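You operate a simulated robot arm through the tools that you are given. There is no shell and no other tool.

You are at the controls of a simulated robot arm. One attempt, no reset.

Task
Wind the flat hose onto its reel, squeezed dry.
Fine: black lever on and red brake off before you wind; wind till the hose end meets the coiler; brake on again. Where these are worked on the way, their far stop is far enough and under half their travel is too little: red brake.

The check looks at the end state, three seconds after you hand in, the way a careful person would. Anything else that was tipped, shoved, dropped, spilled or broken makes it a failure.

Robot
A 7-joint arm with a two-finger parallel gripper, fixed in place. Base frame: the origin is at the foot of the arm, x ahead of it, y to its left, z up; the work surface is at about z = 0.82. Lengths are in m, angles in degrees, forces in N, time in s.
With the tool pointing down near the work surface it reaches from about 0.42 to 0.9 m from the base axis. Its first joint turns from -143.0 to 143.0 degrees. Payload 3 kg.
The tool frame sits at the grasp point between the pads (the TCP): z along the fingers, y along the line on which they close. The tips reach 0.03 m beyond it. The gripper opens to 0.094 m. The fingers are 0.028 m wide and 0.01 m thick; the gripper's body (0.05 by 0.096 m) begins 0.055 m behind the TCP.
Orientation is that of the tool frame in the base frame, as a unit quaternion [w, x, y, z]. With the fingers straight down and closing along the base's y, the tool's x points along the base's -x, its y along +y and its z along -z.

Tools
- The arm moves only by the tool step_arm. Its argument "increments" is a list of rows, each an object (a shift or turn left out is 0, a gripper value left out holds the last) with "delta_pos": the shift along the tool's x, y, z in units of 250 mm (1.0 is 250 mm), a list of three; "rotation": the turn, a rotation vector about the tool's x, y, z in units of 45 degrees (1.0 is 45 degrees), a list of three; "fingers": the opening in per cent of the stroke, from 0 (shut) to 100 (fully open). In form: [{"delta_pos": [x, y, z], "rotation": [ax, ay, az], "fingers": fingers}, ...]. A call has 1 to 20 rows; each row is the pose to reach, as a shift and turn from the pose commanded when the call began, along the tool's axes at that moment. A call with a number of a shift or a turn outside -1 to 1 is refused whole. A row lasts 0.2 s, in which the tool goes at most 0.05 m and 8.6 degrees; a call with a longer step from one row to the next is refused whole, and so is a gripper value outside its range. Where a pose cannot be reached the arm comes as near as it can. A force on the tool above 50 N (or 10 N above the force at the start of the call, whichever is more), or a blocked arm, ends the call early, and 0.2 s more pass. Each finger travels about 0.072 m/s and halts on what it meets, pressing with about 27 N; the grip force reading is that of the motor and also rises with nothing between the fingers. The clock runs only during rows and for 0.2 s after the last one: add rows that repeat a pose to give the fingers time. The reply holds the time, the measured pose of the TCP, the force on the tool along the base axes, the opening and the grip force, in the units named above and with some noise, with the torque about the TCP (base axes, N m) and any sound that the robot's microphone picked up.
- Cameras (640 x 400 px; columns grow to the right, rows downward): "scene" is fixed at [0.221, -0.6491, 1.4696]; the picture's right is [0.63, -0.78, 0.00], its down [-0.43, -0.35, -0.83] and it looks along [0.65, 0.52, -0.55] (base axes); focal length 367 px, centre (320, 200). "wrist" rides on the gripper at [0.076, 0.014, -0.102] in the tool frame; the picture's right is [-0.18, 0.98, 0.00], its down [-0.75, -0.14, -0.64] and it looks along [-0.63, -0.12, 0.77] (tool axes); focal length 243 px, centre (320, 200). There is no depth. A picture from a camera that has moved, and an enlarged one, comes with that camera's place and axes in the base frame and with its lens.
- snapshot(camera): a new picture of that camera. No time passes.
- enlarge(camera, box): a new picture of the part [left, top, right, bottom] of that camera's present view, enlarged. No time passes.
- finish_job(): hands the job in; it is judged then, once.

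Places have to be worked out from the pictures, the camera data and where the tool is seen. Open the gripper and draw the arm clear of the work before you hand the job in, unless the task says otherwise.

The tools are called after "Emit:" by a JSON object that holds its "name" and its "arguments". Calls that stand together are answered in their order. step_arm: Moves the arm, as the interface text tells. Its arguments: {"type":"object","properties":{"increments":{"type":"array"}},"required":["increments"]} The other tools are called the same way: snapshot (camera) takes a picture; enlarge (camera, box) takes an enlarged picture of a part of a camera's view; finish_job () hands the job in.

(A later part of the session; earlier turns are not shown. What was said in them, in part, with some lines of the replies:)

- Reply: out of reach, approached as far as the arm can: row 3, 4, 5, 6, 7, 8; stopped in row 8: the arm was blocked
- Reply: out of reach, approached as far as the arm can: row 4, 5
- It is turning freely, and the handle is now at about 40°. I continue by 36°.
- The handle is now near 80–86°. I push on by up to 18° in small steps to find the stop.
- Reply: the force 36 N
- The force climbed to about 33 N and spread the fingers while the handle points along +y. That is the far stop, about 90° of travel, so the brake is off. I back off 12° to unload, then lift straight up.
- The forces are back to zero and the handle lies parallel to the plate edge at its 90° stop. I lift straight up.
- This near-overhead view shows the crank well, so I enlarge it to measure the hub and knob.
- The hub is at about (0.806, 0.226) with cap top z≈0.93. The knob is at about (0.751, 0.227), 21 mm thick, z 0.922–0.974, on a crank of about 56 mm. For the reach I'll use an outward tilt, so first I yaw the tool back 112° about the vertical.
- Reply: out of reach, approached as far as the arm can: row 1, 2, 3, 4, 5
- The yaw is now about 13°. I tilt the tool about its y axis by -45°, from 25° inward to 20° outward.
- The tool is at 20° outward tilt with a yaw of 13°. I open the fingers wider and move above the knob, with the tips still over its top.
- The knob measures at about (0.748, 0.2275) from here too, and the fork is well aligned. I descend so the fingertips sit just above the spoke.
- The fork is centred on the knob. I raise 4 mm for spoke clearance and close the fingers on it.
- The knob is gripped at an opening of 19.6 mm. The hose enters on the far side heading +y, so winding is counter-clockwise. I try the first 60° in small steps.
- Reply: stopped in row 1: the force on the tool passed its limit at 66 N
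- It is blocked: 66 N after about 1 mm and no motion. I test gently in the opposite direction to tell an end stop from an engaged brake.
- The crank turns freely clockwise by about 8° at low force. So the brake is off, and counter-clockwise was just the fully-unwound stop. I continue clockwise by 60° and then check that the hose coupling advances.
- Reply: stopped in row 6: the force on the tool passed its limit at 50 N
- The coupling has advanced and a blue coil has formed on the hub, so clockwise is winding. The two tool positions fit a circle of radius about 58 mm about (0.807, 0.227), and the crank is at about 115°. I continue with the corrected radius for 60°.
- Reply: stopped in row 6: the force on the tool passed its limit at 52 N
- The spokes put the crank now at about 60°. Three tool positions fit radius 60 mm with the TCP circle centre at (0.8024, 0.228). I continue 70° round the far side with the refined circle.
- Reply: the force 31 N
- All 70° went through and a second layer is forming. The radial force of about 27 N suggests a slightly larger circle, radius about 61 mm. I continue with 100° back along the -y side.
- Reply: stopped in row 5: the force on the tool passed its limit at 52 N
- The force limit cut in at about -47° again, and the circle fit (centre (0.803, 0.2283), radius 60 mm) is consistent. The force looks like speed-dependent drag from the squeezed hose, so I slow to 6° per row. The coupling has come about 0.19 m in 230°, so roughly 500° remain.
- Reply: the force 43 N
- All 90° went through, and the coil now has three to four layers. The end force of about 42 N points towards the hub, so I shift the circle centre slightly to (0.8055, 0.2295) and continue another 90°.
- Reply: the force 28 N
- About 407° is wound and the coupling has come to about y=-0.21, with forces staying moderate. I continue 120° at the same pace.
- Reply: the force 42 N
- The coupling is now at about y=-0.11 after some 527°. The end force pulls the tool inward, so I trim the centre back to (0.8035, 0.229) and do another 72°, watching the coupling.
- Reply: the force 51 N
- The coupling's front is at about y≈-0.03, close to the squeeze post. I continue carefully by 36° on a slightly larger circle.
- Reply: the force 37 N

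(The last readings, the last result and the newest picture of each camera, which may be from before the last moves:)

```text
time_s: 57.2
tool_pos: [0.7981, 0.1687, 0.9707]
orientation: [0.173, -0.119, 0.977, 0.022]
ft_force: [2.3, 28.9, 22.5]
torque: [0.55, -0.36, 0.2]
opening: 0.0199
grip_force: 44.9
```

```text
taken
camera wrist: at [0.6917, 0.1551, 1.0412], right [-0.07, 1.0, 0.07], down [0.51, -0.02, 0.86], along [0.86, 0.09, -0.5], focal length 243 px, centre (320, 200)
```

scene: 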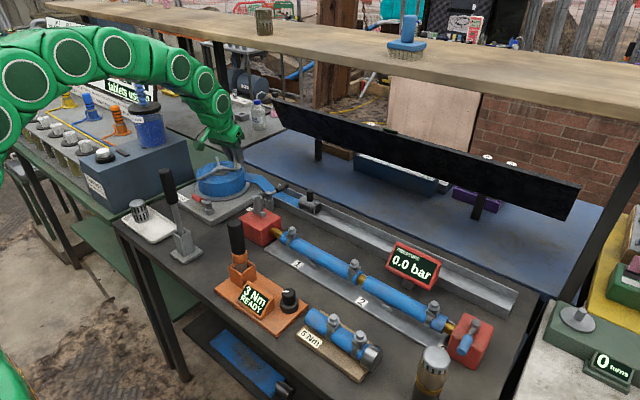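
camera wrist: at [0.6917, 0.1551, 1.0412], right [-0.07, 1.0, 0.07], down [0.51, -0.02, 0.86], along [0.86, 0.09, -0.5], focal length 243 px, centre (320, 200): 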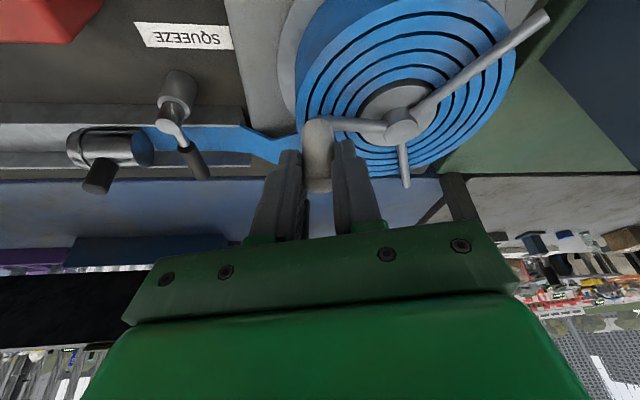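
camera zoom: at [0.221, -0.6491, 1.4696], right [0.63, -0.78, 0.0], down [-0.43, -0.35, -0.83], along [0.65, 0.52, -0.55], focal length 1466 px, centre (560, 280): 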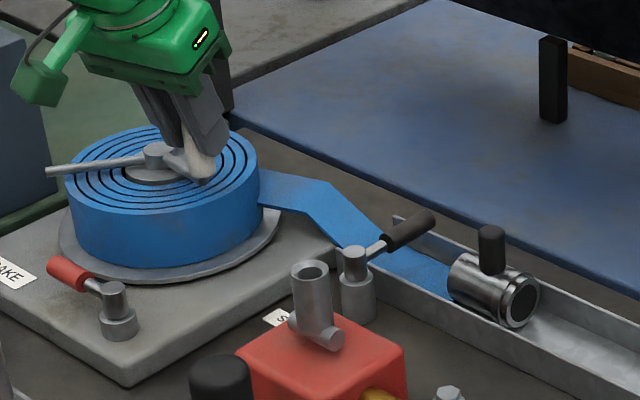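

The coupling keeps advancing at about 0.8 mm per degree, and its front is now about 50 mm short of the lever. I continue 48° and check again.

Emit:
{"name": "step_arm", "arguments": {"increments": [{"delta_pos": [0.0217, 0.0174, -0.0079]}, {"delta_pos": [0.0426, 0.029, -0.0155]}, {"delta_pos": [0.0623, 0.0429, -0.0227]}, {"delta_pos": [0.0805, 0.0589, -0.0293]}, {"delta_pos": [0.097, 0.0768, -0.0353]}, {"delta_pos": [0.1117, 0.0965, -0.0406]}, {"delta_pos": [0.1243, 0.1178, -0.0452]}, {"delta_pos": [0.1348, 0.1402, -0.0491]}]}}

Emit:
{"name": "enlarge", "arguments": {"camera": "scene", "box": [180, 130, 340, 230]}}

Emit:
{"name": "snapshot", "arguments": {"camera": "wrist"}}

```text
time_s: 59.0
tool_pos: [0.7555, 0.1917, 0.9707]
orientation: [0.174, -0.117, 0.978, 0.021]
ft_force: [18.8, 13.5, 13.9]
torque: [0.31, -1.04, 0.06]
opening: 0.0195
grip_force: 45.7
```

```text
4.00 times, centred on (260, 180) of scene
camera zoom: at [0.221, -0.6491, 1.4696], right [0.63, -0.78, 0.0], down [-0.43, -0.35, -0.83], along [0.65, 0.52, -0.55], focal length 1466 px, centre (560, 280)
```

zoom: 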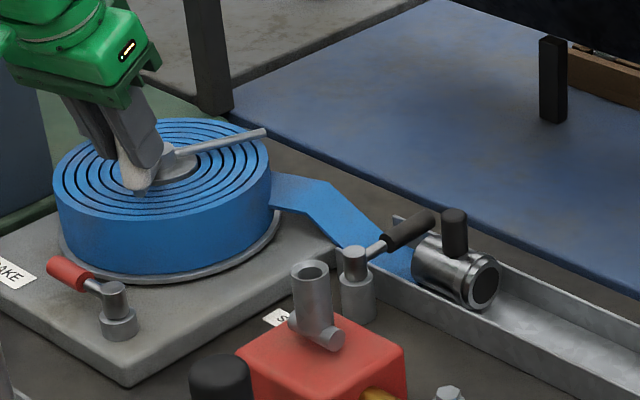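

```text
taken
camera wrist: at [0.6491, 0.1787, 1.0411], right [-0.07, 1.0, 0.06], down [0.51, -0.02, 0.86], along [0.86, 0.09, -0.5], focal length 243 px, centre (320, 200)
```

wrist: 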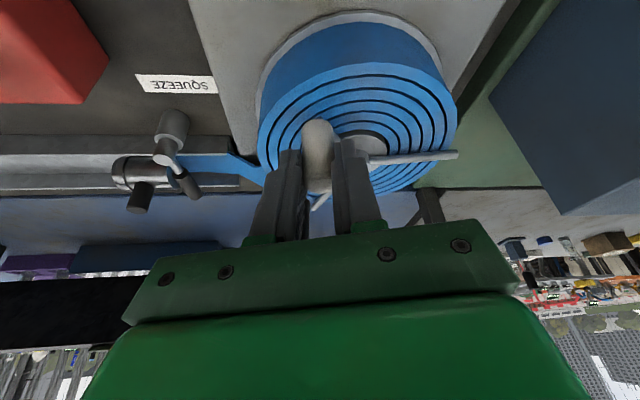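

The coupling's front is nearly at the lever and about 683° is wound. I go another 24° and watch for the end stop.

Emit:
{"name": "step_arm", "arguments": {"increments": [{"delta_pos": [0.0066, 0.0248, -0.0024]}, {"delta_pos": [0.0125, 0.0491, -0.0046]}, {"delta_pos": [0.0159, 0.074, -0.0058]}, {"delta_pos": [0.017, 0.0991, -0.0062]}]}}

Emit:
{"name": "enlarge", "arguments": {"camera": "scene", "box": [180, 130, 340, 230]}}

Emit:
{"name": "enlarge", "arguments": {"camera": "wrist", "box": [60, 60, 320, 240]}}

```text
time_s: 60.0
tool_pos: [0.7456, 0.213, 0.9704]
orientation: [0.172, -0.118, 0.978, 0.021]
ft_force: [14.1, -5.4, -4.1]
torque: [0.06, -1.42, -0.06]
opening: 0.0196
grip_force: 44.5
```

```text
4.00 times, centred on (260, 180) of scene
camera zoom: at [0.221, -0.6491, 1.4696], right [0.63, -0.78, 0.0], down [-0.43, -0.35, -0.83], along [0.65, 0.52, -0.55], focal length 1466 px, centre (560, 280)
```

zoom: 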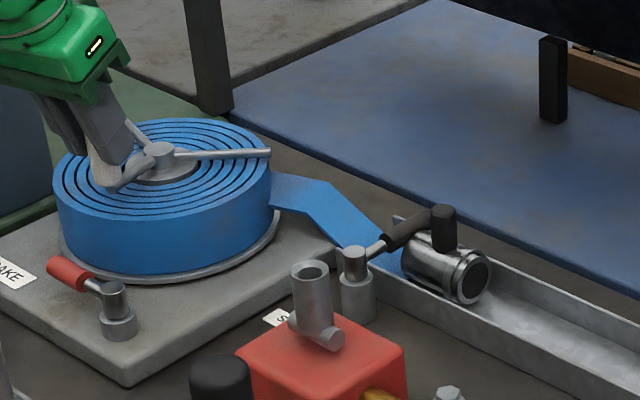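

```text
2.22 times, centred on (190, 150) of wrist
camera zoom: at [0.6387, 0.2004, 1.0413], right [-0.07, 1.0, 0.06], down [0.51, -0.02, 0.86], along [0.86, 0.09, -0.5], focal length 539 px, centre (609, 311)
```

zoom: 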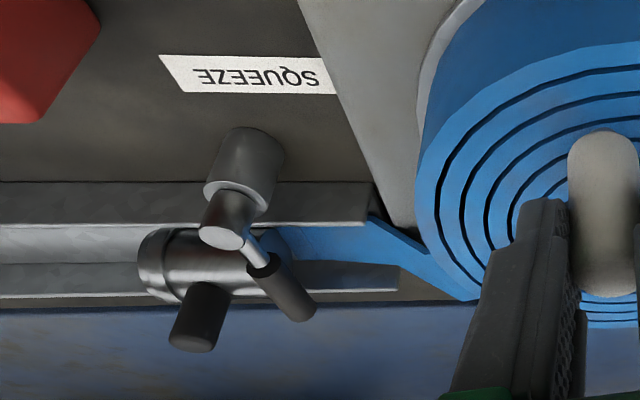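

The forces are low and the coupling's stub is now nearly beside the lever handle. I continue 18° in smaller steps.

Emit:
{"name": "step_arm", "arguments": {"increments": [{"delta_pos": [-0.0002, 0.0125, 0.0001]}, {"delta_pos": [-0.0015, 0.0251, 0.0006]}, {"delta_pos": [-0.003, 0.0377, 0.0011]}, {"delta_pos": [-0.0055, 0.0502, 0.002]}, {"delta_pos": [-0.0083, 0.0626, 0.003]}, {"delta_pos": [-0.011, 0.0747, 0.004]}]}}

Emit:
{"name": "enlarge", "arguments": {"camera": "scene", "box": [180, 130, 340, 230]}}

Emit:
{"name": "enlarge", "arguments": {"camera": "wrist", "box": [60, 60, 320, 240]}}

```text
time_s: 61.2
tool_pos: [0.743, 0.2269, 0.971]
orientation: [0.17, -0.117, 0.978, 0.02]
ft_force: [-9.2, -21.1, 20.3]
torque: [-0.69, 1.18, -0.12]
opening: 0.0199
grip_force: 44.9
stopped in row 6: the force on the tool passed its limit at 52 N (the readings are from after the stop); the commanded pose is now the measured one
```

```text
4.00 times, centred on (260, 180) of scene
camera zoom: at [0.221, -0.6491, 1.4696], right [0.63, -0.78, 0.0], down [-0.43, -0.35, -0.83], along [0.65, 0.52, -0.55], focal length 1466 px, centre (560, 280)
```

zoom: 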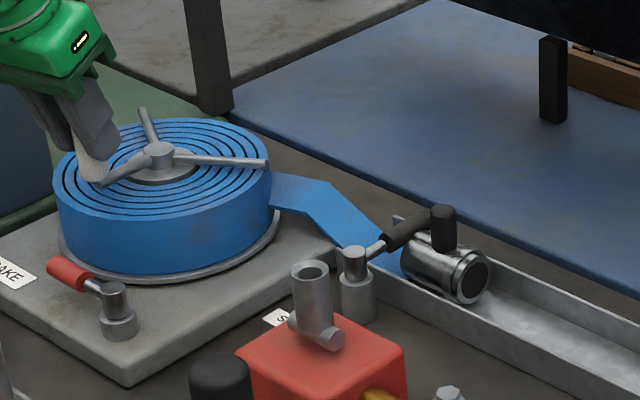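

```text
2.22 times, centred on (190, 150) of wrist
camera zoom: at [0.6374, 0.2144, 1.0416], right [-0.06, 1.0, 0.06], down [0.51, -0.02, 0.86], along [0.86, 0.09, -0.51], focal length 539 px, centre (609, 311)
```

zoom: 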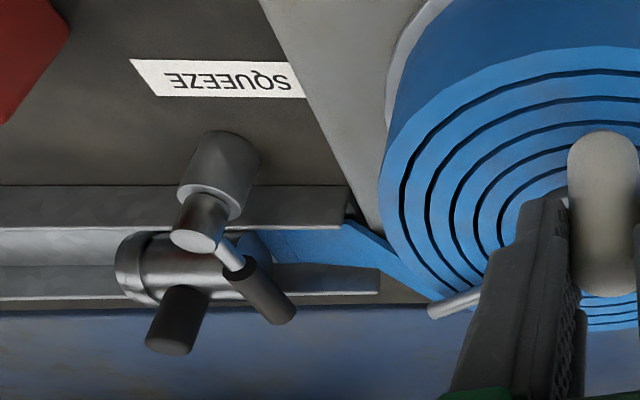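

The crank is back at exactly its starting angle, two full turns. The coupling no longer moved during the last degrees and the force rose to 52 N against further winding. I nudge once more to confirm it is the end stop.

Emit:
{"name": "step_arm", "arguments": {"increments": [{"delta_pos": [-0.001, 0.008, 0.0004]}, {"delta_pos": [-0.002, 0.016, 0.0008]}, {"delta_pos": [-0.003, 0.024, 0.0011]}]}}

Emit:
{"name": "enlarge", "arguments": {"camera": "scene", "box": [180, 130, 340, 230]}}

Emit:
{"name": "enlarge", "arguments": {"camera": "wrist", "box": [60, 60, 320, 240]}}

```text
time_s: 61.7
tool_pos: [0.7438, 0.2271, 0.97]
orientation: [0.171, -0.116, 0.978, 0.019]
ft_force: [-8.8, -19.8, 20.1]
torque: [-0.56, 1.17, -0.12]
opening: 0.0195
grip_force: 45.2
stopped in row 2: the force on the tool passed its limit at 54 N (the readings are from after the stop); the commanded pose is now the measured one
```

```text
4.00 times, centred on (260, 180) of scene
camera zoom: at [0.221, -0.6491, 1.4696], right [0.63, -0.78, 0.0], down [-0.43, -0.35, -0.83], along [0.65, 0.52, -0.55], focal length 1466 px, centre (560, 280)
```

zoom: 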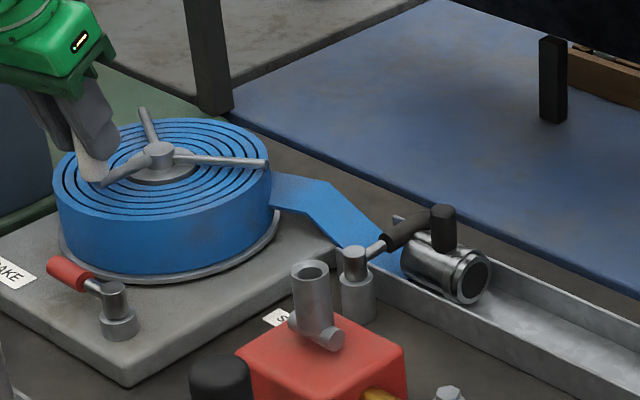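

```text
2.22 times, centred on (190, 150) of wrist
camera zoom: at [0.6375, 0.2149, 1.0416], right [-0.06, 1.0, 0.06], down [0.51, -0.02, 0.86], along [0.86, 0.08, -0.51], focal length 539 px, centre (609, 311)
```

zoom: 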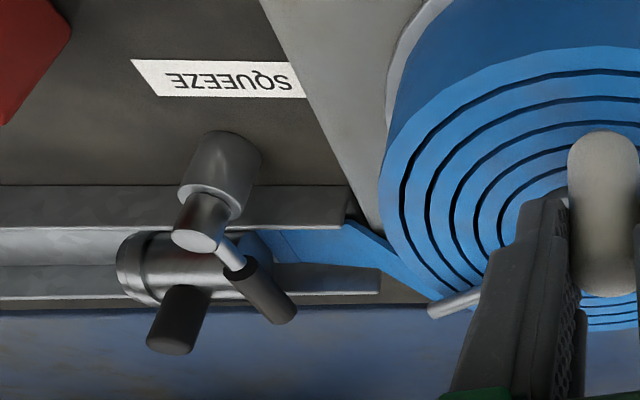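

The force limit was hit again with no motion, so the winding end stop is confirmed. I release the knob and withdraw along the fingers' axis.

Emit:
{"name": "step_arm", "arguments": {"increments": [{"fingers": 30}, {"fingers": 65}, {"fingers": 65}, {"fingers": 65}, {"delta_pos": [0, 0, -0.1], "fingers": 65}, {"delta_pos": [0, 0, -0.2], "fingers": 65}, {"delta_pos": [0, 0, -0.3], "fingers": 65}, {"delta_pos": [0, 0, -0.4], "fingers": 65}]}}

Emit:
{"name": "snapshot", "arguments": {"camera": "wrist"}}

Emit:
{"name": "enlarge", "arguments": {"camera": "scene", "box": [140, 110, 340, 235]}}

```text
time_s: 63.5
tool_pos: [0.7119, 0.2209, 1.0635]
orientation: [0.17, -0.118, 0.978, 0.02]
ft_force: [0.1, -0.4, 0.1]
torque: [-0.02, 0.01, -0.02]
opening: 0.061
grip_force: 0.0
```

```text
taken
camera wrist: at [0.6059, 0.2082, 1.1342], right [-0.06, 1.0, 0.06], down [0.51, -0.02, 0.86], along [0.86, 0.09, -0.51], focal length 243 px, centre (320, 200)
```

wrist: 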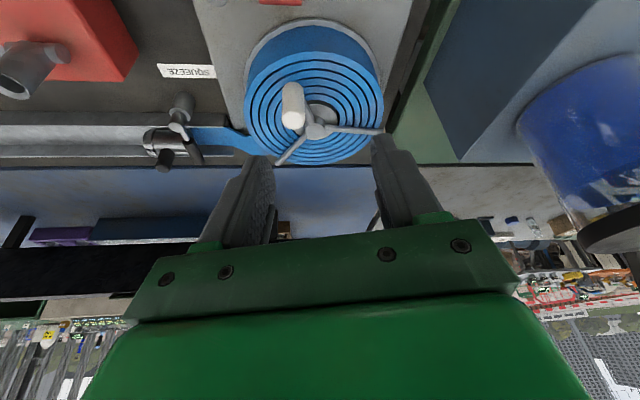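

```text
3.20 times, centred on (240, 172) of scene
camera zoom: at [0.221, -0.6491, 1.4696], right [0.63, -0.78, 0.0], down [-0.43, -0.35, -0.83], along [0.65, 0.52, -0.55], focal length 1173 px, centre (576, 288)
```

zoom: 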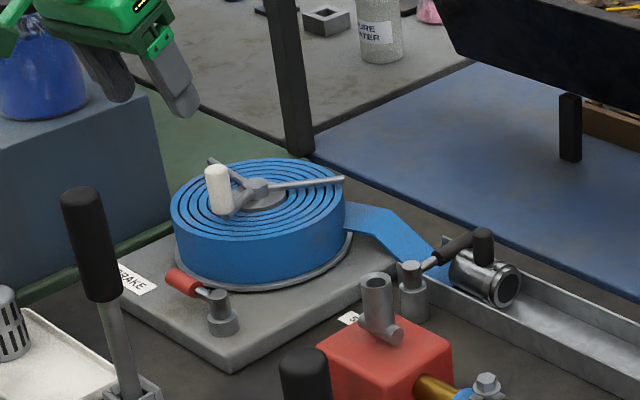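

After release, the crank sprang back about 16° (knob now at about 196°), though the coupling seems unmoved. I wait briefly to see whether it drifts further.

Emit:
{"name": "step_arm", "arguments": {"increments": [{"delta_pos": [0, 0, 0]}, {"delta_pos": [0, 0, 0]}, {"delta_pos": [0, 0, 0]}, {"delta_pos": [0, 0, 0]}, {"delta_pos": [0, 0, 0]}, {"delta_pos": [0, 0, 0]}]}}

Emit:
{"name": "enlarge", "arguments": {"camera": "scene", "box": [180, 130, 340, 230]}}

Emit:
{"name": "enlarge", "arguments": {"camera": "wrist", "box": [120, 20, 420, 200]}}

```text
time_s: 64.9
tool_pos: [0.7117, 0.2202, 1.0612]
orientation: [0.172, -0.117, 0.978, 0.02]
ft_force: [0.5, 0.3, 0.1]
torque: [0.02, -0.01, 0.01]
opening: 0.061
grip_force: 0.2
```

```text
4.00 times, centred on (260, 180) of scene
camera zoom: at [0.221, -0.6491, 1.4696], right [0.63, -0.78, 0.0], down [-0.43, -0.35, -0.83], along [0.65, 0.52, -0.55], focal length 1466 px, centre (560, 280)
```

zoom: 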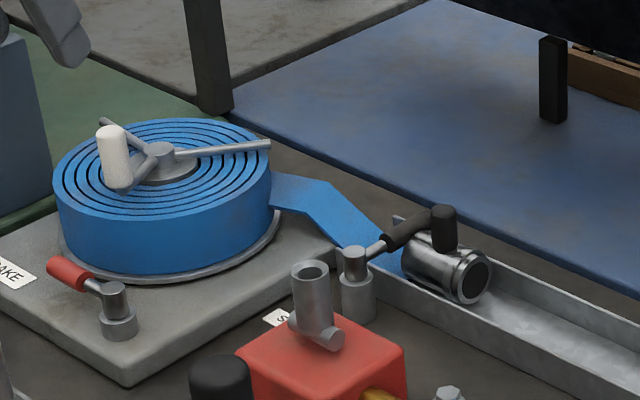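

```text
2.13 times, centred on (270, 110) of wrist
camera zoom: at [0.606, 0.2082, 1.1339], right [-0.06, 1.0, 0.06], down [0.51, -0.02, 0.86], along [0.86, 0.09, -0.51], focal length 518 px, centre (427, 392)
```

zoom: 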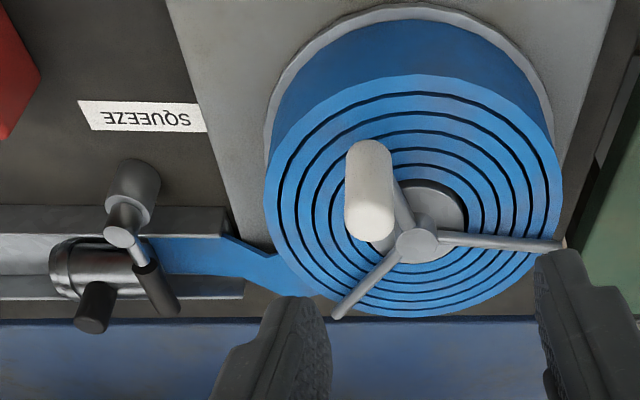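

The position is stable and the coupling hasn't moved, but I want the reel right at its stop. I re-straddle the knob loosely at about (0.748, 0.209) to press it gently home.

Emit:
{"name": "step_arm", "arguments": {"increments": [{"delta_pos": [0.012, -0.036, -0.01], "fingers": 55}, {"delta_pos": [0.023, -0.071, -0.02], "fingers": 55}, {"delta_pos": [0.023, -0.071, 0.08], "fingers": 55}, {"delta_pos": [0.023, -0.071, 0.16], "fingers": 55}, {"delta_pos": [0.023, -0.071, 0.24], "fingers": 55}, {"delta_pos": [0.023, -0.071, 0.24], "fingers": 55}]}}

Emit:
{"name": "snapshot", "arguments": {"camera": "wrist"}}

```text
time_s: 66.3
tool_pos: [0.7288, 0.2109, 1.0044]
orientation: [0.172, -0.116, 0.978, 0.019]
ft_force: [0.0, -0.8, 0.1]
torque: [-0.01, -0.02, -0.02]
opening: 0.0517
grip_force: 0.0
```

```text
taken
camera wrist: at [0.6215, 0.1973, 1.0754], right [-0.06, 1.0, 0.06], down [0.51, -0.02, 0.86], along [0.86, 0.09, -0.51], focal length 243 px, centre (320, 200)
```

wrist: 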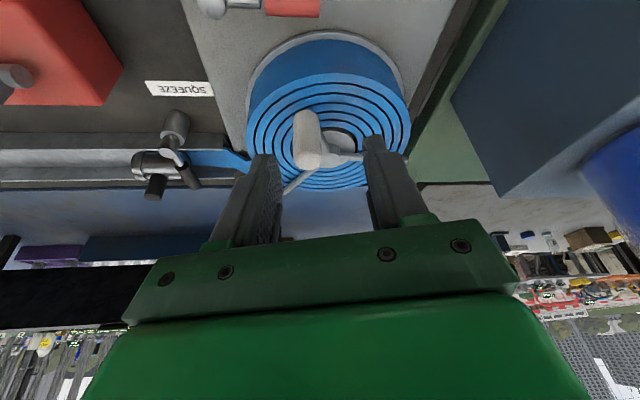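

The knob sits about 5 mm left of the fork centre, so I shift and lower the last 35 mm.

Emit:
{"name": "step_arm", "arguments": {"increments": [{"delta_pos": [0, -0.018, 0.05]}, {"delta_pos": [0, -0.018, 0.1]}, {"delta_pos": [0, -0.018, 0.14]}, {"delta_pos": [0, -0.018, 0.14]}]}}

Emit:
{"name": "snapshot", "arguments": {"camera": "wrist"}}

```text
time_s: 67.3
tool_pos: [0.7408, 0.2074, 0.9719]
orientation: [0.172, -0.117, 0.978, 0.02]
ft_force: [-0.4, 0.3, 0.0]
torque: [-0.01, 0.02, 0.0]
opening: 0.0518
grip_force: 0.0
```

```text
taken
camera wrist: at [0.6348, 0.1951, 1.0431], right [-0.06, 1.0, 0.06], down [0.51, -0.02, 0.86], along [0.86, 0.09, -0.51], focal length 243 px, centre (320, 200)
```

wrist: 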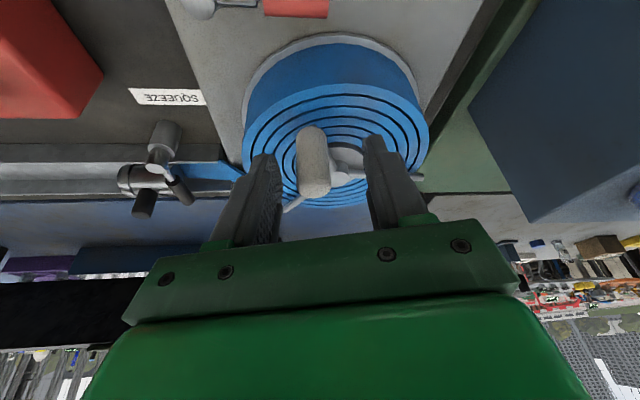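

The knob is clear between the fingers. I push slowly in the winding direction with the -y finger until the stop is felt.

Emit:
{"name": "step_arm", "arguments": {"increments": [{"delta_pos": [-0.003, 0.016, 0.001]}, {"delta_pos": [-0.005, 0.032, 0.002]}, {"delta_pos": [-0.008, 0.048, 0.003]}, {"delta_pos": [-0.01, 0.064, 0.004]}, {"delta_pos": [-0.013, 0.078, 0.005]}, {"delta_pos": [-0.015, 0.09, 0.0055]}, {"delta_pos": [-0.017, 0.102, 0.006]}, {"delta_pos": [-0.018, 0.112, 0.007]}, {"delta_pos": [-0.018, 0.112, 0.007]}]}}

Emit:
{"name": "enlarge", "arguments": {"camera": "scene", "box": [180, 130, 340, 230]}}

Emit:
{"name": "snapshot", "arguments": {"camera": "wrist"}}

```text
time_s: 69.3
tool_pos: [0.7404, 0.2328, 0.9714]
orientation: [0.17, -0.118, 0.978, 0.02]
ft_force: [4.1, -9.9, -4.0]
torque: [-0.06, -0.03, -0.08]
opening: 0.0576
grip_force: 5.6
```

```text
4.00 times, centred on (260, 180) of scene
camera zoom: at [0.221, -0.6491, 1.4696], right [0.63, -0.78, 0.0], down [-0.43, -0.35, -0.83], along [0.65, 0.52, -0.55], focal length 1466 px, centre (560, 280)
```

zoom: 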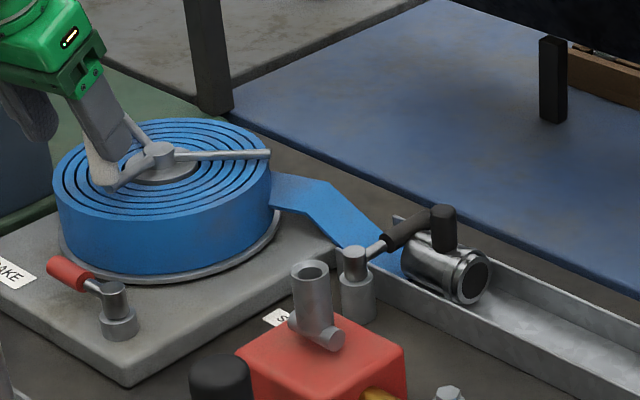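

```text
taken
camera wrist: at [0.6342, 0.2206, 1.0441], right [-0.06, 1.0, 0.06], down [0.51, -0.02, 0.86], along [0.86, 0.08, -0.51], focal length 243 px, centre (320, 200)
```

wrist: 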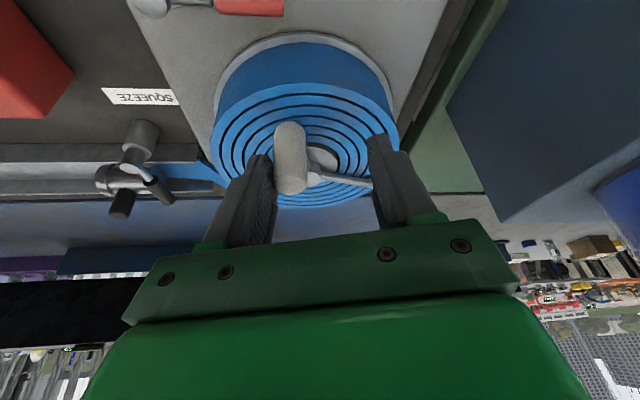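

At 10 N the crank only gives a few degrees elastically, so about 704° is the true end stop with the coupling at its end position. I back off the finger slowly and withdraw.

Emit:
{"name": "step_arm", "arguments": {"increments": [{"delta_pos": [0, -0.016, 0]}, {"delta_pos": [0, -0.032, 0]}, {"delta_pos": [0, -0.048, 0]}, {"delta_pos": [0, -0.064, 0]}, {"delta_pos": [0, -0.085, 0]}, {"delta_pos": [0, -0.085, -0.1]}, {"delta_pos": [0, -0.085, -0.25]}, {"delta_pos": [0, -0.085, -0.4]}, {"delta_pos": [0, -0.085, -0.5]}, {"delta_pos": [0, -0.085, -0.5]}]}}

Emit:
{"name": "enlarge", "arguments": {"camera": "scene", "box": [180, 130, 340, 230]}}

Emit:
{"name": "snapshot", "arguments": {"camera": "wrist"}}

```text
time_s: 71.5
tool_pos: [0.7011, 0.2031, 1.0891]
orientation: [0.172, -0.117, 0.978, 0.02]
ft_force: [-0.3, -0.2, -0.5]
torque: [-0.02, 0.02, 0.04]
opening: 0.0515
grip_force: 0.1
```

```text
4.00 times, centred on (260, 180) of scene
camera zoom: at [0.221, -0.6491, 1.4696], right [0.63, -0.78, 0.0], down [-0.43, -0.35, -0.83], along [0.65, 0.52, -0.55], focal length 1466 px, centre (560, 280)
```

zoom: 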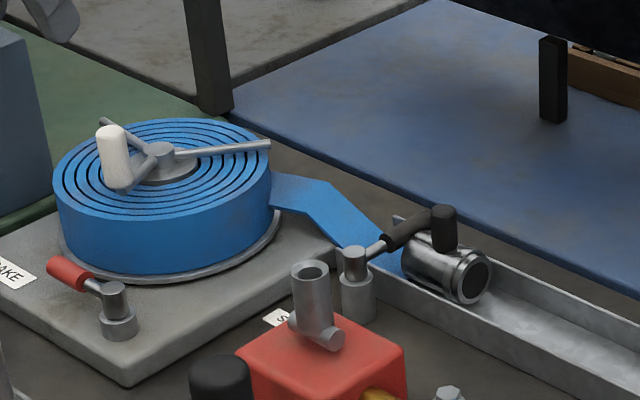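

```text
taken
camera wrist: at [0.595, 0.1908, 1.1606], right [-0.06, 1.0, 0.06], down [0.51, -0.02, 0.86], along [0.86, 0.08, -0.51], focal length 243 px, centre (320, 200)
```

wrist: 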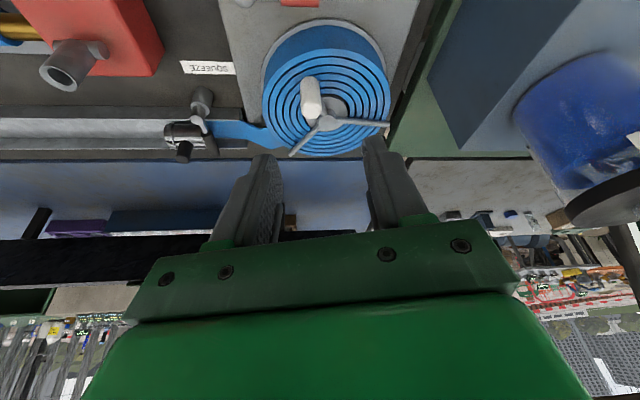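

The crank returned to the same rest position with the coupling unmoved, so the hose is wound to its end. Next I put the brake on again. I first bring the tool upright and over the brake, then yaw it back so the fingers close along x.

Emit:
{"name": "step_arm", "arguments": {"increments": [{"delta_pos": [0.023, -0.039, -0.008], "rotation": [0, 0.15, 0], "fingers": 28}, {"delta_pos": [0.046, -0.078, -0.016], "rotation": [0, 0.3, 0], "fingers": 28}, {"delta_pos": [0.069, -0.118, -0.025], "rotation": [0, 0.444, 0], "fingers": 28}, {"delta_pos": [0.069, -0.118, -0.025], "rotation": [0, 0.444, 0], "fingers": 28}]}}

Emit:
{"name": "step_arm", "arguments": {"increments": [{"rotation": [0, 0, 0.153]}, {"rotation": [0, 0, 0.306]}, {"rotation": [0, 0, 0.46]}, {"rotation": [0, 0, 0.613]}, {"rotation": [0, 0, 0.766]}]}}

Emit:
{"name": "step_arm", "arguments": {"increments": [{"rotation": [0, 0, 0.153]}, {"rotation": [0, 0, 0.306]}, {"rotation": [0, 0, 0.46]}, {"rotation": [0, 0, 0.613]}, {"rotation": [0, 0, 0.766]}]}}

Emit:
{"name": "step_arm", "arguments": {"increments": [{"rotation": [0, 0, 0.153]}, {"rotation": [0, 0, 0.306]}, {"rotation": [0, 0, 0.46]}, {"rotation": [0, 0, 0.613]}, {"rotation": [0, 0, 0.766]}]}}

Emit:
{"name": "step_arm", "arguments": {"increments": [{"rotation": [0, 0.14, 0]}, {"rotation": [0, 0.28, 0]}, {"rotation": [0, 0.42, 0]}, {"rotation": [0, 0.555, 0]}, {"rotation": [0, 0.555, 0]}]}}

Emit:
{"name": "snapshot", "arguments": {"camera": "wrist"}}

Emit:
{"name": "snapshot", "arguments": {"camera": "scene"}}

```text
time_s: 72.5
tool_pos: [0.6924, 0.1703, 1.09]
orientation: [-0.001, -0.118, 0.993, -0.001]
ft_force: [0.3, 0.5, 0.4]
torque: [0.02, 0.01, 0.0]
opening: 0.0261
grip_force: 0.0
```

```text
time_s: 73.7
tool_pos: [0.6941, 0.1707, 1.0902]
orientation: [0.0, 0.181, 0.983, -0.001]
ft_force: [0.5, -0.6, 0.1]
torque: [0.01, 0.0, -0.01]
opening: 0.0265
grip_force: 0.0
```

```text
time_s: 74.9
tool_pos: [0.6921, 0.1705, 1.0905]
orientation: [0.0, 0.465, 0.885, -0.001]
ft_force: [-0.3, 0.2, 0.6]
torque: [0.03, -0.01, 0.0]
opening: 0.0262
grip_force: 0.0
```

```text
time_s: 76.1
tool_pos: [0.6927, 0.1689, 1.0905]
orientation: [0.0, 0.706, 0.708, -0.002]
ft_force: [-0.1, -0.2, 0.1]
torque: [0.01, 0.02, -0.02]
opening: 0.0264
grip_force: 0.0
```

```text
time_s: 77.3
tool_pos: [0.6926, 0.1712, 1.0904]
orientation: [-0.153, 0.69, 0.691, 0.151]
ft_force: [-0.4, -0.1, -0.7]
torque: [-0.04, 0.01, 0.02]
opening: 0.0263
grip_force: 0.0
```

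```text
taken
camera wrist: at [0.7078, 0.1953, 1.2149], right [0.98, -0.16, -0.08], down [-0.14, -0.95, 0.27], along [-0.12, -0.25, -0.96], focal length 243 px, centre (320, 200)
```

wrist: 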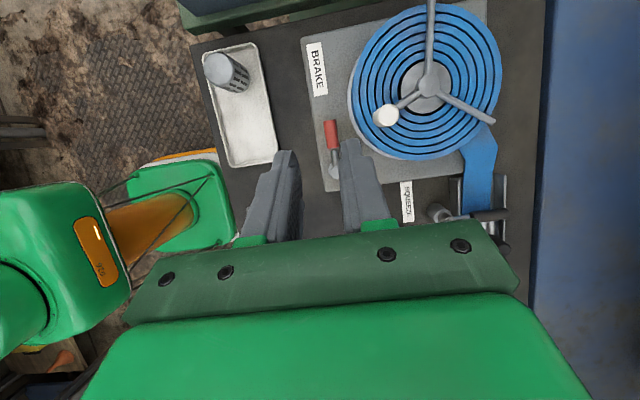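

```text
taken
```

scene: 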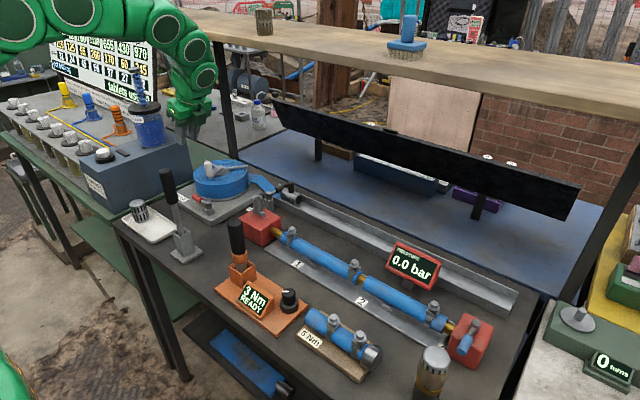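

Orientation is as planned: closing along x, hand leaning towards -y. I enlarge to measure the gap between the brake handle and the coil.

Emit:
{"name": "enlarge", "arguments": {"camera": "wrist", "box": [290, 60, 450, 200]}}

Emit:
{"name": "enlarge", "arguments": {"camera": "scene", "box": [150, 140, 290, 230]}}

```text
2.86 times, centred on (370, 130) of wrist
camera zoom: at [0.7078, 0.1953, 1.2149], right [0.98, -0.16, -0.08], down [-0.14, -0.95, 0.27], along [-0.12, -0.25, -0.96], focal length 693 px, centre (177, 400)
```

zoom: 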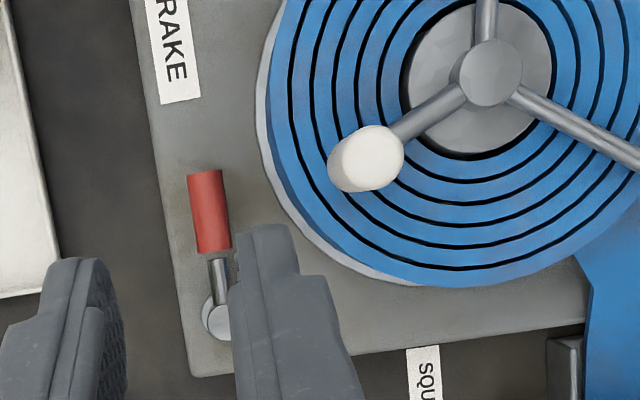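

```text
4.44 times, centred on (220, 185) of scene
camera zoom: at [0.221, -0.6491, 1.4696], right [0.63, -0.78, 0.0], down [-0.43, -0.35, -0.83], along [0.65, 0.52, -0.55], focal length 1629 px, centre (764, 267)
```

zoom: 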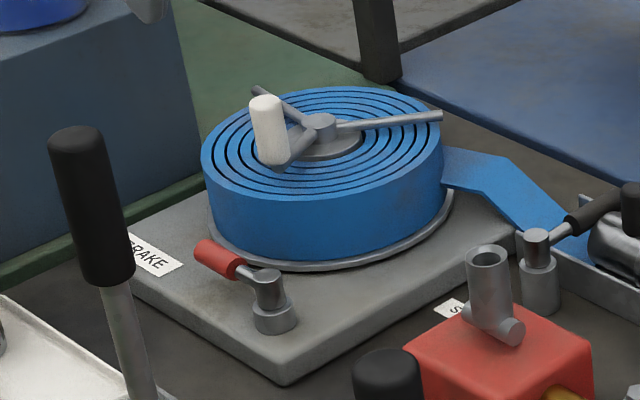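

The handle lies at x≈0.696, y 0.175–0.21, and the disc and coil edge is at x≈0.735 there, leaving about 30 mm. I descend most of the way with the fork centred on the handle, then check.

Emit:
{"name": "step_arm", "arguments": {"increments": [{"delta_pos": [-0.048, 0.007, 0.11], "fingers": 33}, {"delta_pos": [-0.096, 0.0136, 0.22], "fingers": 33}, {"delta_pos": [-0.144, 0.0136, 0.33], "fingers": 33}, {"delta_pos": [-0.192, 0.0136, 0.44], "fingers": 33}, {"delta_pos": [-0.24, 0.0136, 0.55], "fingers": 33}, {"delta_pos": [-0.24, 0.0136, 0.55], "fingers": 33}]}}

Emit:
{"name": "snapshot", "arguments": {"camera": "wrist"}}

Emit:
{"name": "enlarge", "arguments": {"camera": "scene", "box": [140, 130, 280, 220]}}

```text
time_s: 78.7
tool_pos: [0.6966, 0.1762, 0.9374]
orientation: [-0.153, 0.69, 0.691, 0.152]
ft_force: [0.4, 0.3, -0.1]
torque: [-0.02, 0.03, -0.03]
opening: 0.0311
grip_force: 0.0
```

```text
taken
camera wrist: at [0.7122, 0.2001, 1.0626], right [0.98, -0.16, -0.08], down [-0.14, -0.95, 0.27], along [-0.12, -0.25, -0.96], focal length 243 px, centre (320, 200)
```

wrist: 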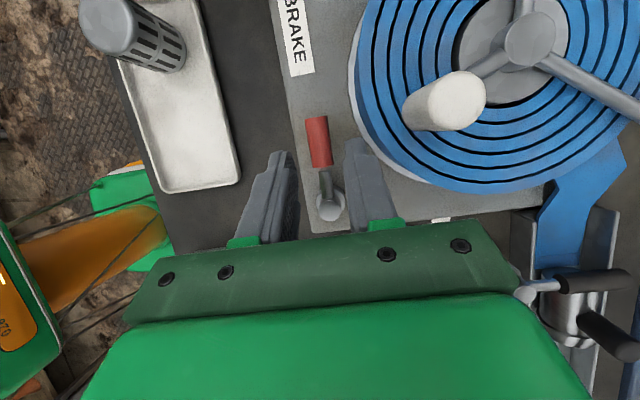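

```text
4.44 times, centred on (210, 175) of scene
camera zoom: at [0.221, -0.6491, 1.4696], right [0.63, -0.78, 0.0], down [-0.43, -0.35, -0.83], along [0.65, 0.52, -0.55], focal length 1629 px, centre (809, 311)
```

zoom: 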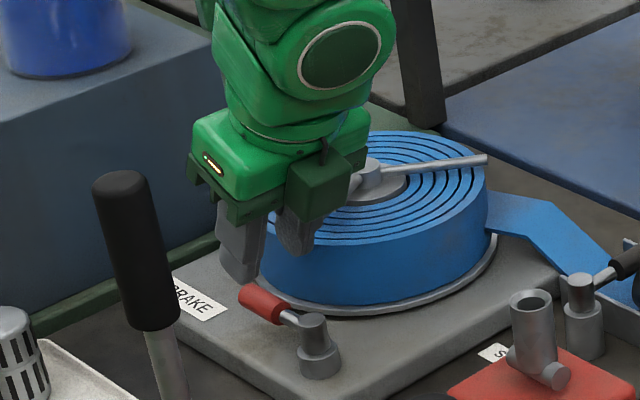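

The handle is centred between the fingers and the coil is clear. I lower the last 37 mm.

Emit:
{"name": "step_arm", "arguments": {"increments": [{"delta_pos": [-0.021, 0, 0.045]}, {"delta_pos": [-0.042, 0, 0.09]}, {"delta_pos": [-0.0625, 0, 0.134]}, {"delta_pos": [-0.0625, 0, 0.134]}]}}

Emit:
{"name": "enlarge", "arguments": {"camera": "wrist", "box": [200, 60, 460, 260]}}

Emit:
{"name": "enlarge", "arguments": {"camera": "scene", "box": [140, 130, 280, 220]}}

```text
time_s: 79.7
tool_pos: [0.6958, 0.174, 0.9012]
orientation: [-0.152, 0.69, 0.692, 0.151]
ft_force: [0.0, 0.1, -0.4]
torque: [-0.01, 0.04, -0.03]
opening: 0.0312
grip_force: 0.1
```

```text
2.00 times, centred on (330, 160) of wrist
camera zoom: at [0.7111, 0.1983, 1.0285], right [0.98, -0.16, -0.08], down [-0.14, -0.95, 0.27], along [-0.12, -0.25, -0.96], focal length 485 px, centre (300, 280)
```

zoom: 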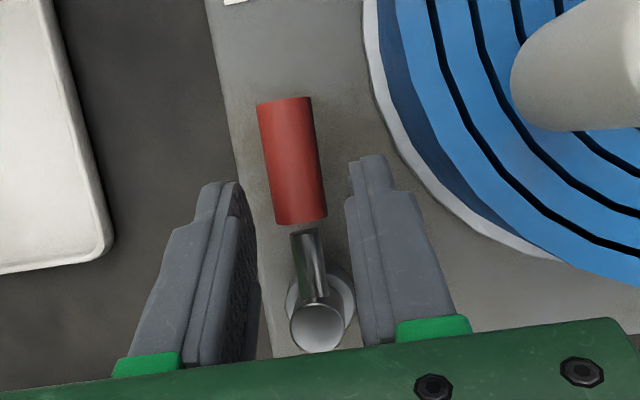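

```text
4.44 times, centred on (210, 175) of scene
camera zoom: at [0.221, -0.6491, 1.4696], right [0.63, -0.78, 0.0], down [-0.43, -0.35, -0.83], along [0.65, 0.52, -0.55], focal length 1629 px, centre (809, 311)
```

zoom: 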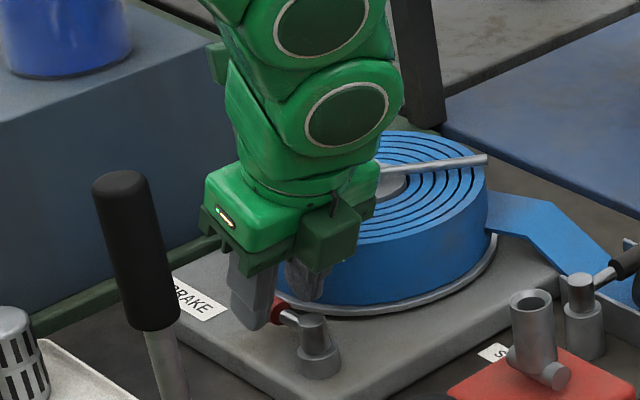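

The fork straddles the red handle with no contact. I swing it counter-clockwise about the post, back towards -x, by the first 42°.

Emit:
{"name": "step_arm", "arguments": {"increments": [{"delta_pos": [0.0012, -0.0148, 0.0006], "rotation": [0.0563, 0, -0.1208]}, {"delta_pos": [0.001, -0.0296, 0.0005], "rotation": [0.1127, 0, -0.2416]}, {"delta_pos": [-0.0006, -0.0442, -0.0003], "rotation": [0.169, 0, -0.3624]}, {"delta_pos": [-0.0036, -0.0586, -0.0017], "rotation": [0.2254, 0, -0.4832]}, {"delta_pos": [-0.0079, -0.0727, -0.0037], "rotation": [0.2817, 0, -0.604]}, {"delta_pos": [-0.0136, -0.0861, -0.0063], "rotation": [0.3381, 0, -0.7248]}, {"delta_pos": [-0.0204, -0.0988, -0.0095], "rotation": [0.3944, 0, -0.8456]}]}}

Emit:
{"name": "snapshot", "arguments": {"camera": "wrist"}}

Emit:
{"name": "enlarge", "arguments": {"camera": "scene", "box": [140, 130, 280, 220]}}

```text
time_s: 81.3
tool_pos: [0.6695, 0.1681, 0.9022]
orientation: [-0.198, 0.396, 0.892, 0.085]
ft_force: [0.8, 0.1, -1.1]
torque: [0.03, -0.03, -0.04]
opening: 0.0311
grip_force: 0.5
```

```text
taken
camera wrist: at [0.6649, 0.1959, 1.029], right [0.84, 0.54, -0.08], down [0.54, -0.8, 0.26], along [0.08, -0.27, -0.96], focal length 243 px, centre (320, 200)
```

wrist: 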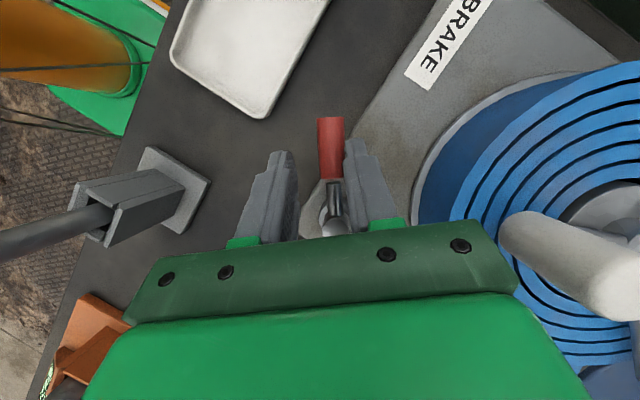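

```text
4.44 times, centred on (210, 175) of scene
camera zoom: at [0.221, -0.6491, 1.4696], right [0.63, -0.78, 0.0], down [-0.43, -0.35, -0.83], along [0.65, 0.52, -0.55], focal length 1629 px, centre (809, 311)
```

zoom: 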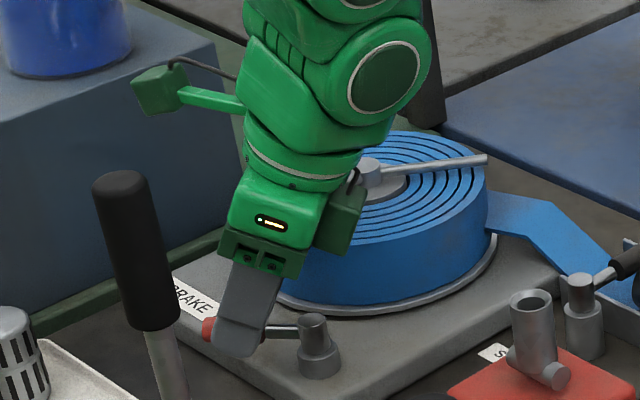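

The handle is following. I continue another 42° on the same arc.

Emit:
{"name": "step_arm", "arguments": {"increments": [{"delta_pos": [0.0012, -0.0148, 0.0006], "rotation": [0.0563, 0, -0.1208]}, {"delta_pos": [0.001, -0.0296, 0.0005], "rotation": [0.1127, 0, -0.2416]}, {"delta_pos": [-0.0006, -0.0442, -0.0003], "rotation": [0.169, 0, -0.3624]}, {"delta_pos": [-0.0036, -0.0586, -0.0017], "rotation": [0.2254, 0, -0.4832]}, {"delta_pos": [-0.0079, -0.0727, -0.0037], "rotation": [0.2817, 0, -0.604]}, {"delta_pos": [-0.0136, -0.0861, -0.0063], "rotation": [0.3381, 0, -0.7248]}, {"delta_pos": [-0.0204, -0.0988, -0.0095], "rotation": [0.3944, 0, -0.8456]}]}}

Emit:
{"name": "snapshot", "arguments": {"camera": "wrist"}}

Emit:
{"name": "enlarge", "arguments": {"camera": "scene", "box": [140, 130, 280, 220]}}

```text
time_s: 82.9
tool_pos: [0.6561, 0.1459, 0.9033]
orientation: [-0.216, 0.05, 0.975, 0.01]
ft_force: [-0.7, 0.3, 0.0]
torque: [0.04, -0.02, -0.02]
opening: 0.0313
grip_force: 0.1
```

```text
taken
camera wrist: at [0.6332, 0.1627, 1.029], right [0.26, 0.96, -0.08], down [0.94, -0.24, 0.26], along [0.23, -0.15, -0.96], focal length 243 px, centre (320, 200)
```

wrist: 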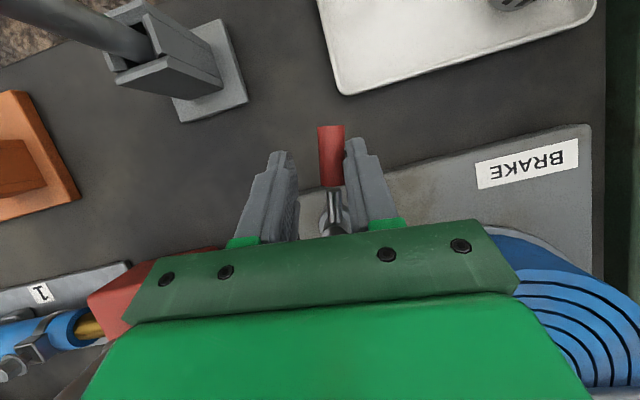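

```text
4.44 times, centred on (210, 175) of scene
camera zoom: at [0.221, -0.6491, 1.4696], right [0.63, -0.78, 0.0], down [-0.43, -0.35, -0.83], along [0.65, 0.52, -0.55], focal length 1629 px, centre (809, 311)
```

zoom: 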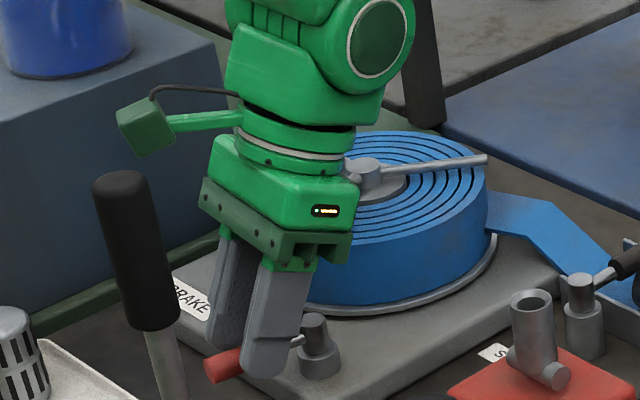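

The handle is at about 80°, and I push on in small steps until I feel the stop.

Emit:
{"name": "step_arm", "arguments": {"increments": [{"delta_pos": [0.0006, -0.0074, 0.0003], "rotation": [0.0282, 0, -0.0604]}, {"delta_pos": [0.0012, -0.0148, 0.0006], "rotation": [0.0563, 0, -0.1208]}, {"delta_pos": [0.0011, -0.0222, 0.0006], "rotation": [0.0845, 0, -0.1812]}, {"delta_pos": [0.001, -0.0296, 0.0005], "rotation": [0.1127, 0, -0.2416]}, {"delta_pos": [0.0002, -0.0369, 0.0001], "rotation": [0.1408, 0, -0.302]}, {"delta_pos": [-0.0006, -0.0442, -0.0003], "rotation": [0.169, 0, -0.3624]}]}}

Emit:
{"name": "snapshot", "arguments": {"camera": "wrist"}}

Emit:
{"name": "enlarge", "arguments": {"camera": "scene", "box": [140, 130, 280, 220]}}

```text
time_s: 84.3
tool_pos: [0.6569, 0.1363, 0.9023]
orientation: [-0.216, -0.103, 0.971, -0.024]
ft_force: [5.8, 13.6, 4.3]
torque: [0.44, -0.16, -0.32]
opening: 0.0377
grip_force: 6.5
```

```text
taken
camera wrist: at [0.63, 0.1437, 1.0298], right [-0.05, 1.0, -0.08], down [0.96, 0.06, 0.26], along [0.27, -0.07, -0.96], focal length 243 px, centre (320, 200)
```

wrist: 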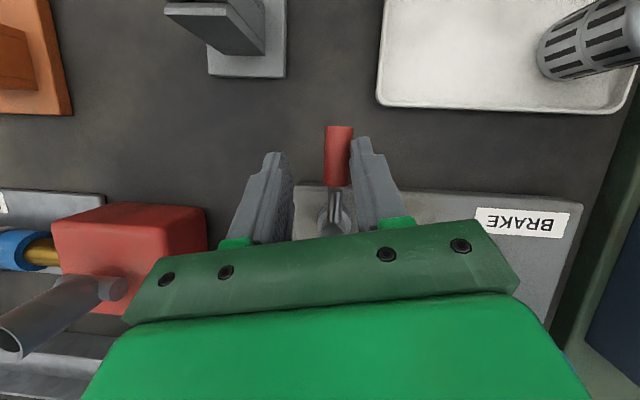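

```text
4.44 times, centred on (210, 175) of scene
camera zoom: at [0.221, -0.6491, 1.4696], right [0.63, -0.78, 0.0], down [-0.43, -0.35, -0.83], along [0.65, 0.52, -0.55], focal length 1629 px, centre (809, 311)
```

zoom: 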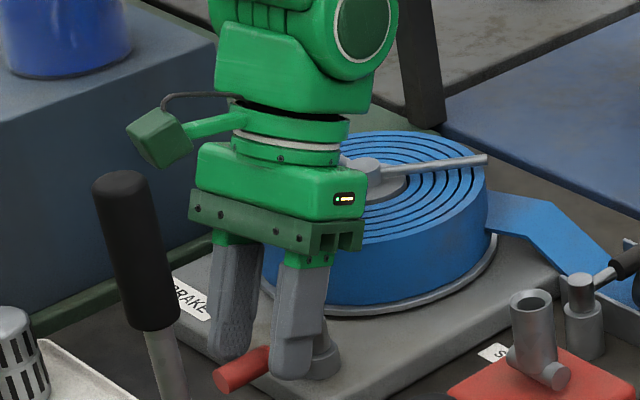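

The force rose to about 15 N, the finger yielded, and the handle points along -x again. The brake is on at its stop. I back off and lift straight up.

Emit:
{"name": "step_arm", "arguments": {"increments": [{"delta_pos": [0, 0.0148, 0], "rotation": [-0.0563, 0, 0.1208]}, {"delta_pos": [0, 0.0296, 0], "rotation": [-0.1127, 0, 0.2416]}, {"delta_pos": [0.068, 0.0296, -0.145], "rotation": [-0.1127, 0, 0.2416]}, {"delta_pos": [0.135, 0.0296, -0.29], "rotation": [-0.1127, 0, 0.2416]}, {"delta_pos": [0.203, 0.0296, -0.435], "rotation": [-0.1127, 0, 0.2416]}, {"delta_pos": [0.203, 0.0296, -0.435], "rotation": [-0.1127, 0, 0.2416]}]}}

Emit:
{"name": "snapshot", "arguments": {"camera": "wrist"}}

Emit:
{"name": "enlarge", "arguments": {"camera": "scene", "box": [140, 130, 300, 230]}}

```text
time_s: 85.7
tool_pos: [0.6536, 0.1427, 1.0216]
orientation: [-0.217, -0.001, 0.976, -0.002]
ft_force: [0.9, -1.0, 1.0]
torque: [0.0, 0.01, -0.03]
opening: 0.0309
grip_force: 0.0
```

```text
taken
camera wrist: at [0.629, 0.1573, 1.148], right [0.16, 0.98, -0.08], down [0.96, -0.14, 0.26], along [0.25, -0.12, -0.96], focal length 243 px, centre (320, 200)
```

wrist: 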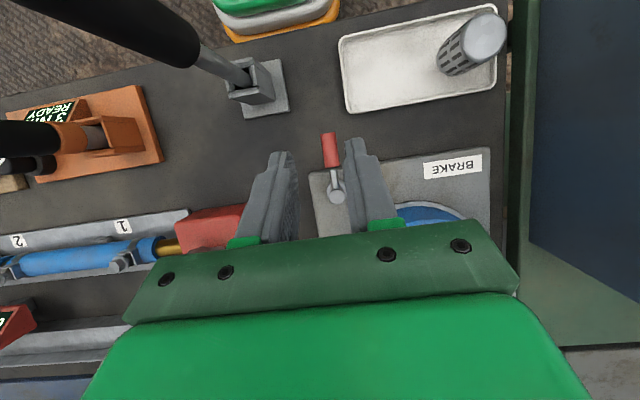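

```text
4.00 times, centred on (220, 180) of scene
camera zoom: at [0.221, -0.6491, 1.4696], right [0.63, -0.78, 0.0], down [-0.43, -0.35, -0.83], along [0.65, 0.52, -0.55], focal length 1466 px, centre (720, 280)
```

zoom: 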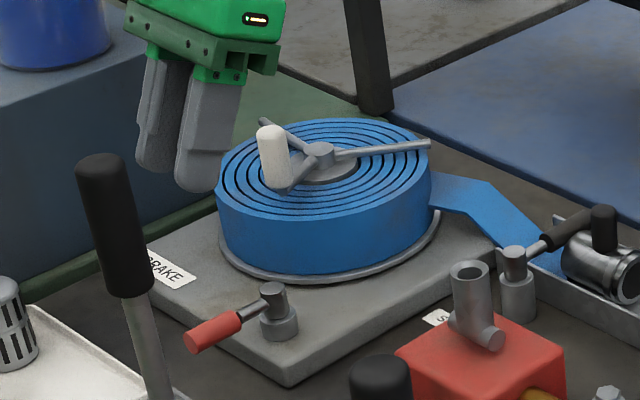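

The brake handle is back where it began, the coil is complete and the coupling is at its end position. I straighten the tool, raise the arm clear and open the gripper.

Emit:
{"name": "step_arm", "arguments": {"increments": [{"delta_pos": [0.02, -0.0, -0.043], "rotation": [0, -0.14, 0], "fingers": 40}, {"delta_pos": [0.05, -0.0, -0.107], "rotation": [0, -0.28, 0], "fingers": 60}, {"delta_pos": [0.1, -0.04, -0.215], "rotation": [0, -0.42, 0], "fingers": 80}, {"delta_pos": [0.16, -0.08, -0.344], "rotation": [0, -0.555, 0], "fingers": 100}, {"delta_pos": [0.22, -0.14, -0.473], "rotation": [0, -0.555, 0], "fingers": 100}, {"delta_pos": [0.27, -0.2, -0.58], "rotation": [0, -0.555, 0], "fingers": 100}, {"delta_pos": [0.27, -0.2, -0.58], "rotation": [0, -0.555, 0], "fingers": 100}]}}

Emit:
{"name": "snapshot", "arguments": {"camera": "wrist"}}

Emit:
{"name": "snapshot", "arguments": {"camera": "scene"}}

Emit:
{"name": "enlarge", "arguments": {"camera": "scene", "box": [140, 130, 340, 255]}}

```text
time_s: 87.3
tool_pos: [0.6553, 0.0962, 1.1809]
orientation: [-0.001, -0.001, 1.0, -0.002]
ft_force: [-0.1, 0.0, -0.4]
torque: [0.05, 0.0, -0.02]
opening: 0.0942
grip_force: 0.0
```

```text
taken
camera wrist: at [0.58, 0.1092, 1.2845], right [0.18, 0.98, 0.0], down [0.76, -0.14, 0.64], along [0.63, -0.12, -0.77], focal length 243 px, centre (320, 200)
```

wrist: 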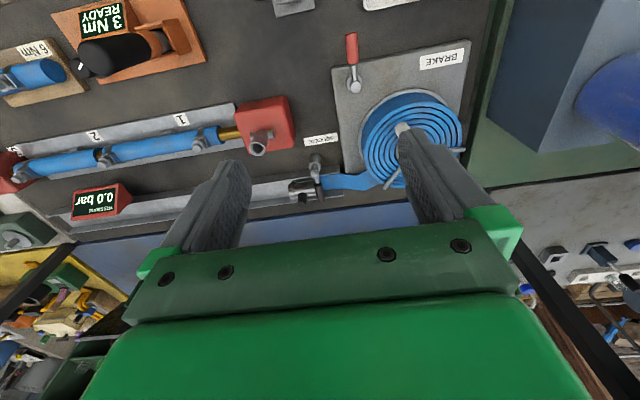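

```text
taken
```

scene: 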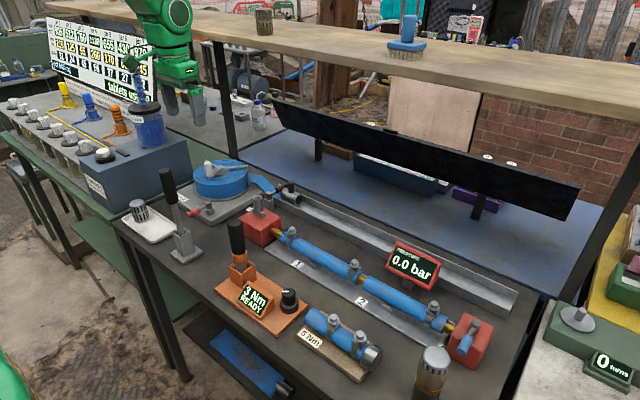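

```text
3.20 times, centred on (240, 192) of scene
camera zoom: at [0.221, -0.6491, 1.4696], right [0.63, -0.78, 0.0], down [-0.43, -0.35, -0.83], along [0.65, 0.52, -0.55], focal length 1173 px, centre (576, 224)
```

zoom: 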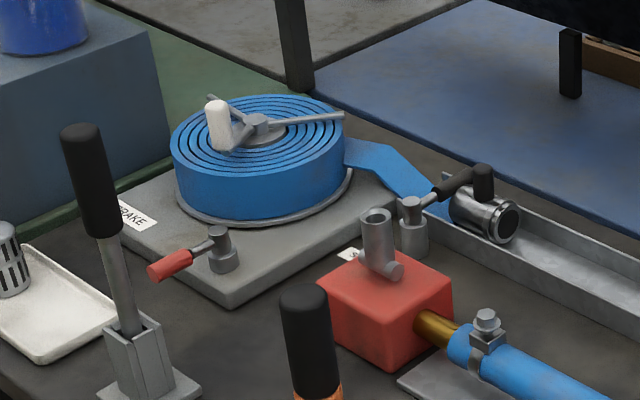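

The final views show the hose fully coiled with its coupling at the coiler, the black squeeze lever across (on) and the red brake back in its on position. Nothing else has been disturbed, and the arm is clear with the gripper open, so I hand in.

Emit:
{"name": "finish_job", "arguments": {}}

```text
The job is handed in.
```

I wound the flat hose onto its reel with the squeeze lever on, and the job is handed in. I don't have the check's result, so this is what the final pictures and force readings showed:

- **Black squeeze lever:** I turned it 90° to its stop before winding, and it was still on at the end.
- **Red brake:** I turned it 90° to its far stop before winding. Afterwards I turned it back until it met its stop again, pointing the way it did at the start.
- **Winding:** The reel winds clockwise; the other way was blocked at the start. I wound until the crank met its end stop. The hose coupling then sat at the squeeze lever at the channel's reel end, which I took as meeting the coiler.
- **Crank spring-back:** At the stop the crank had made two full turns. On release it sprang back about 16°. I pushed it again gently and it returned to the same place. The coupling did not move either time.
- **Surroundings:** Nothing else looked moved or tipped. The arm is clear of the work and the gripper is open.
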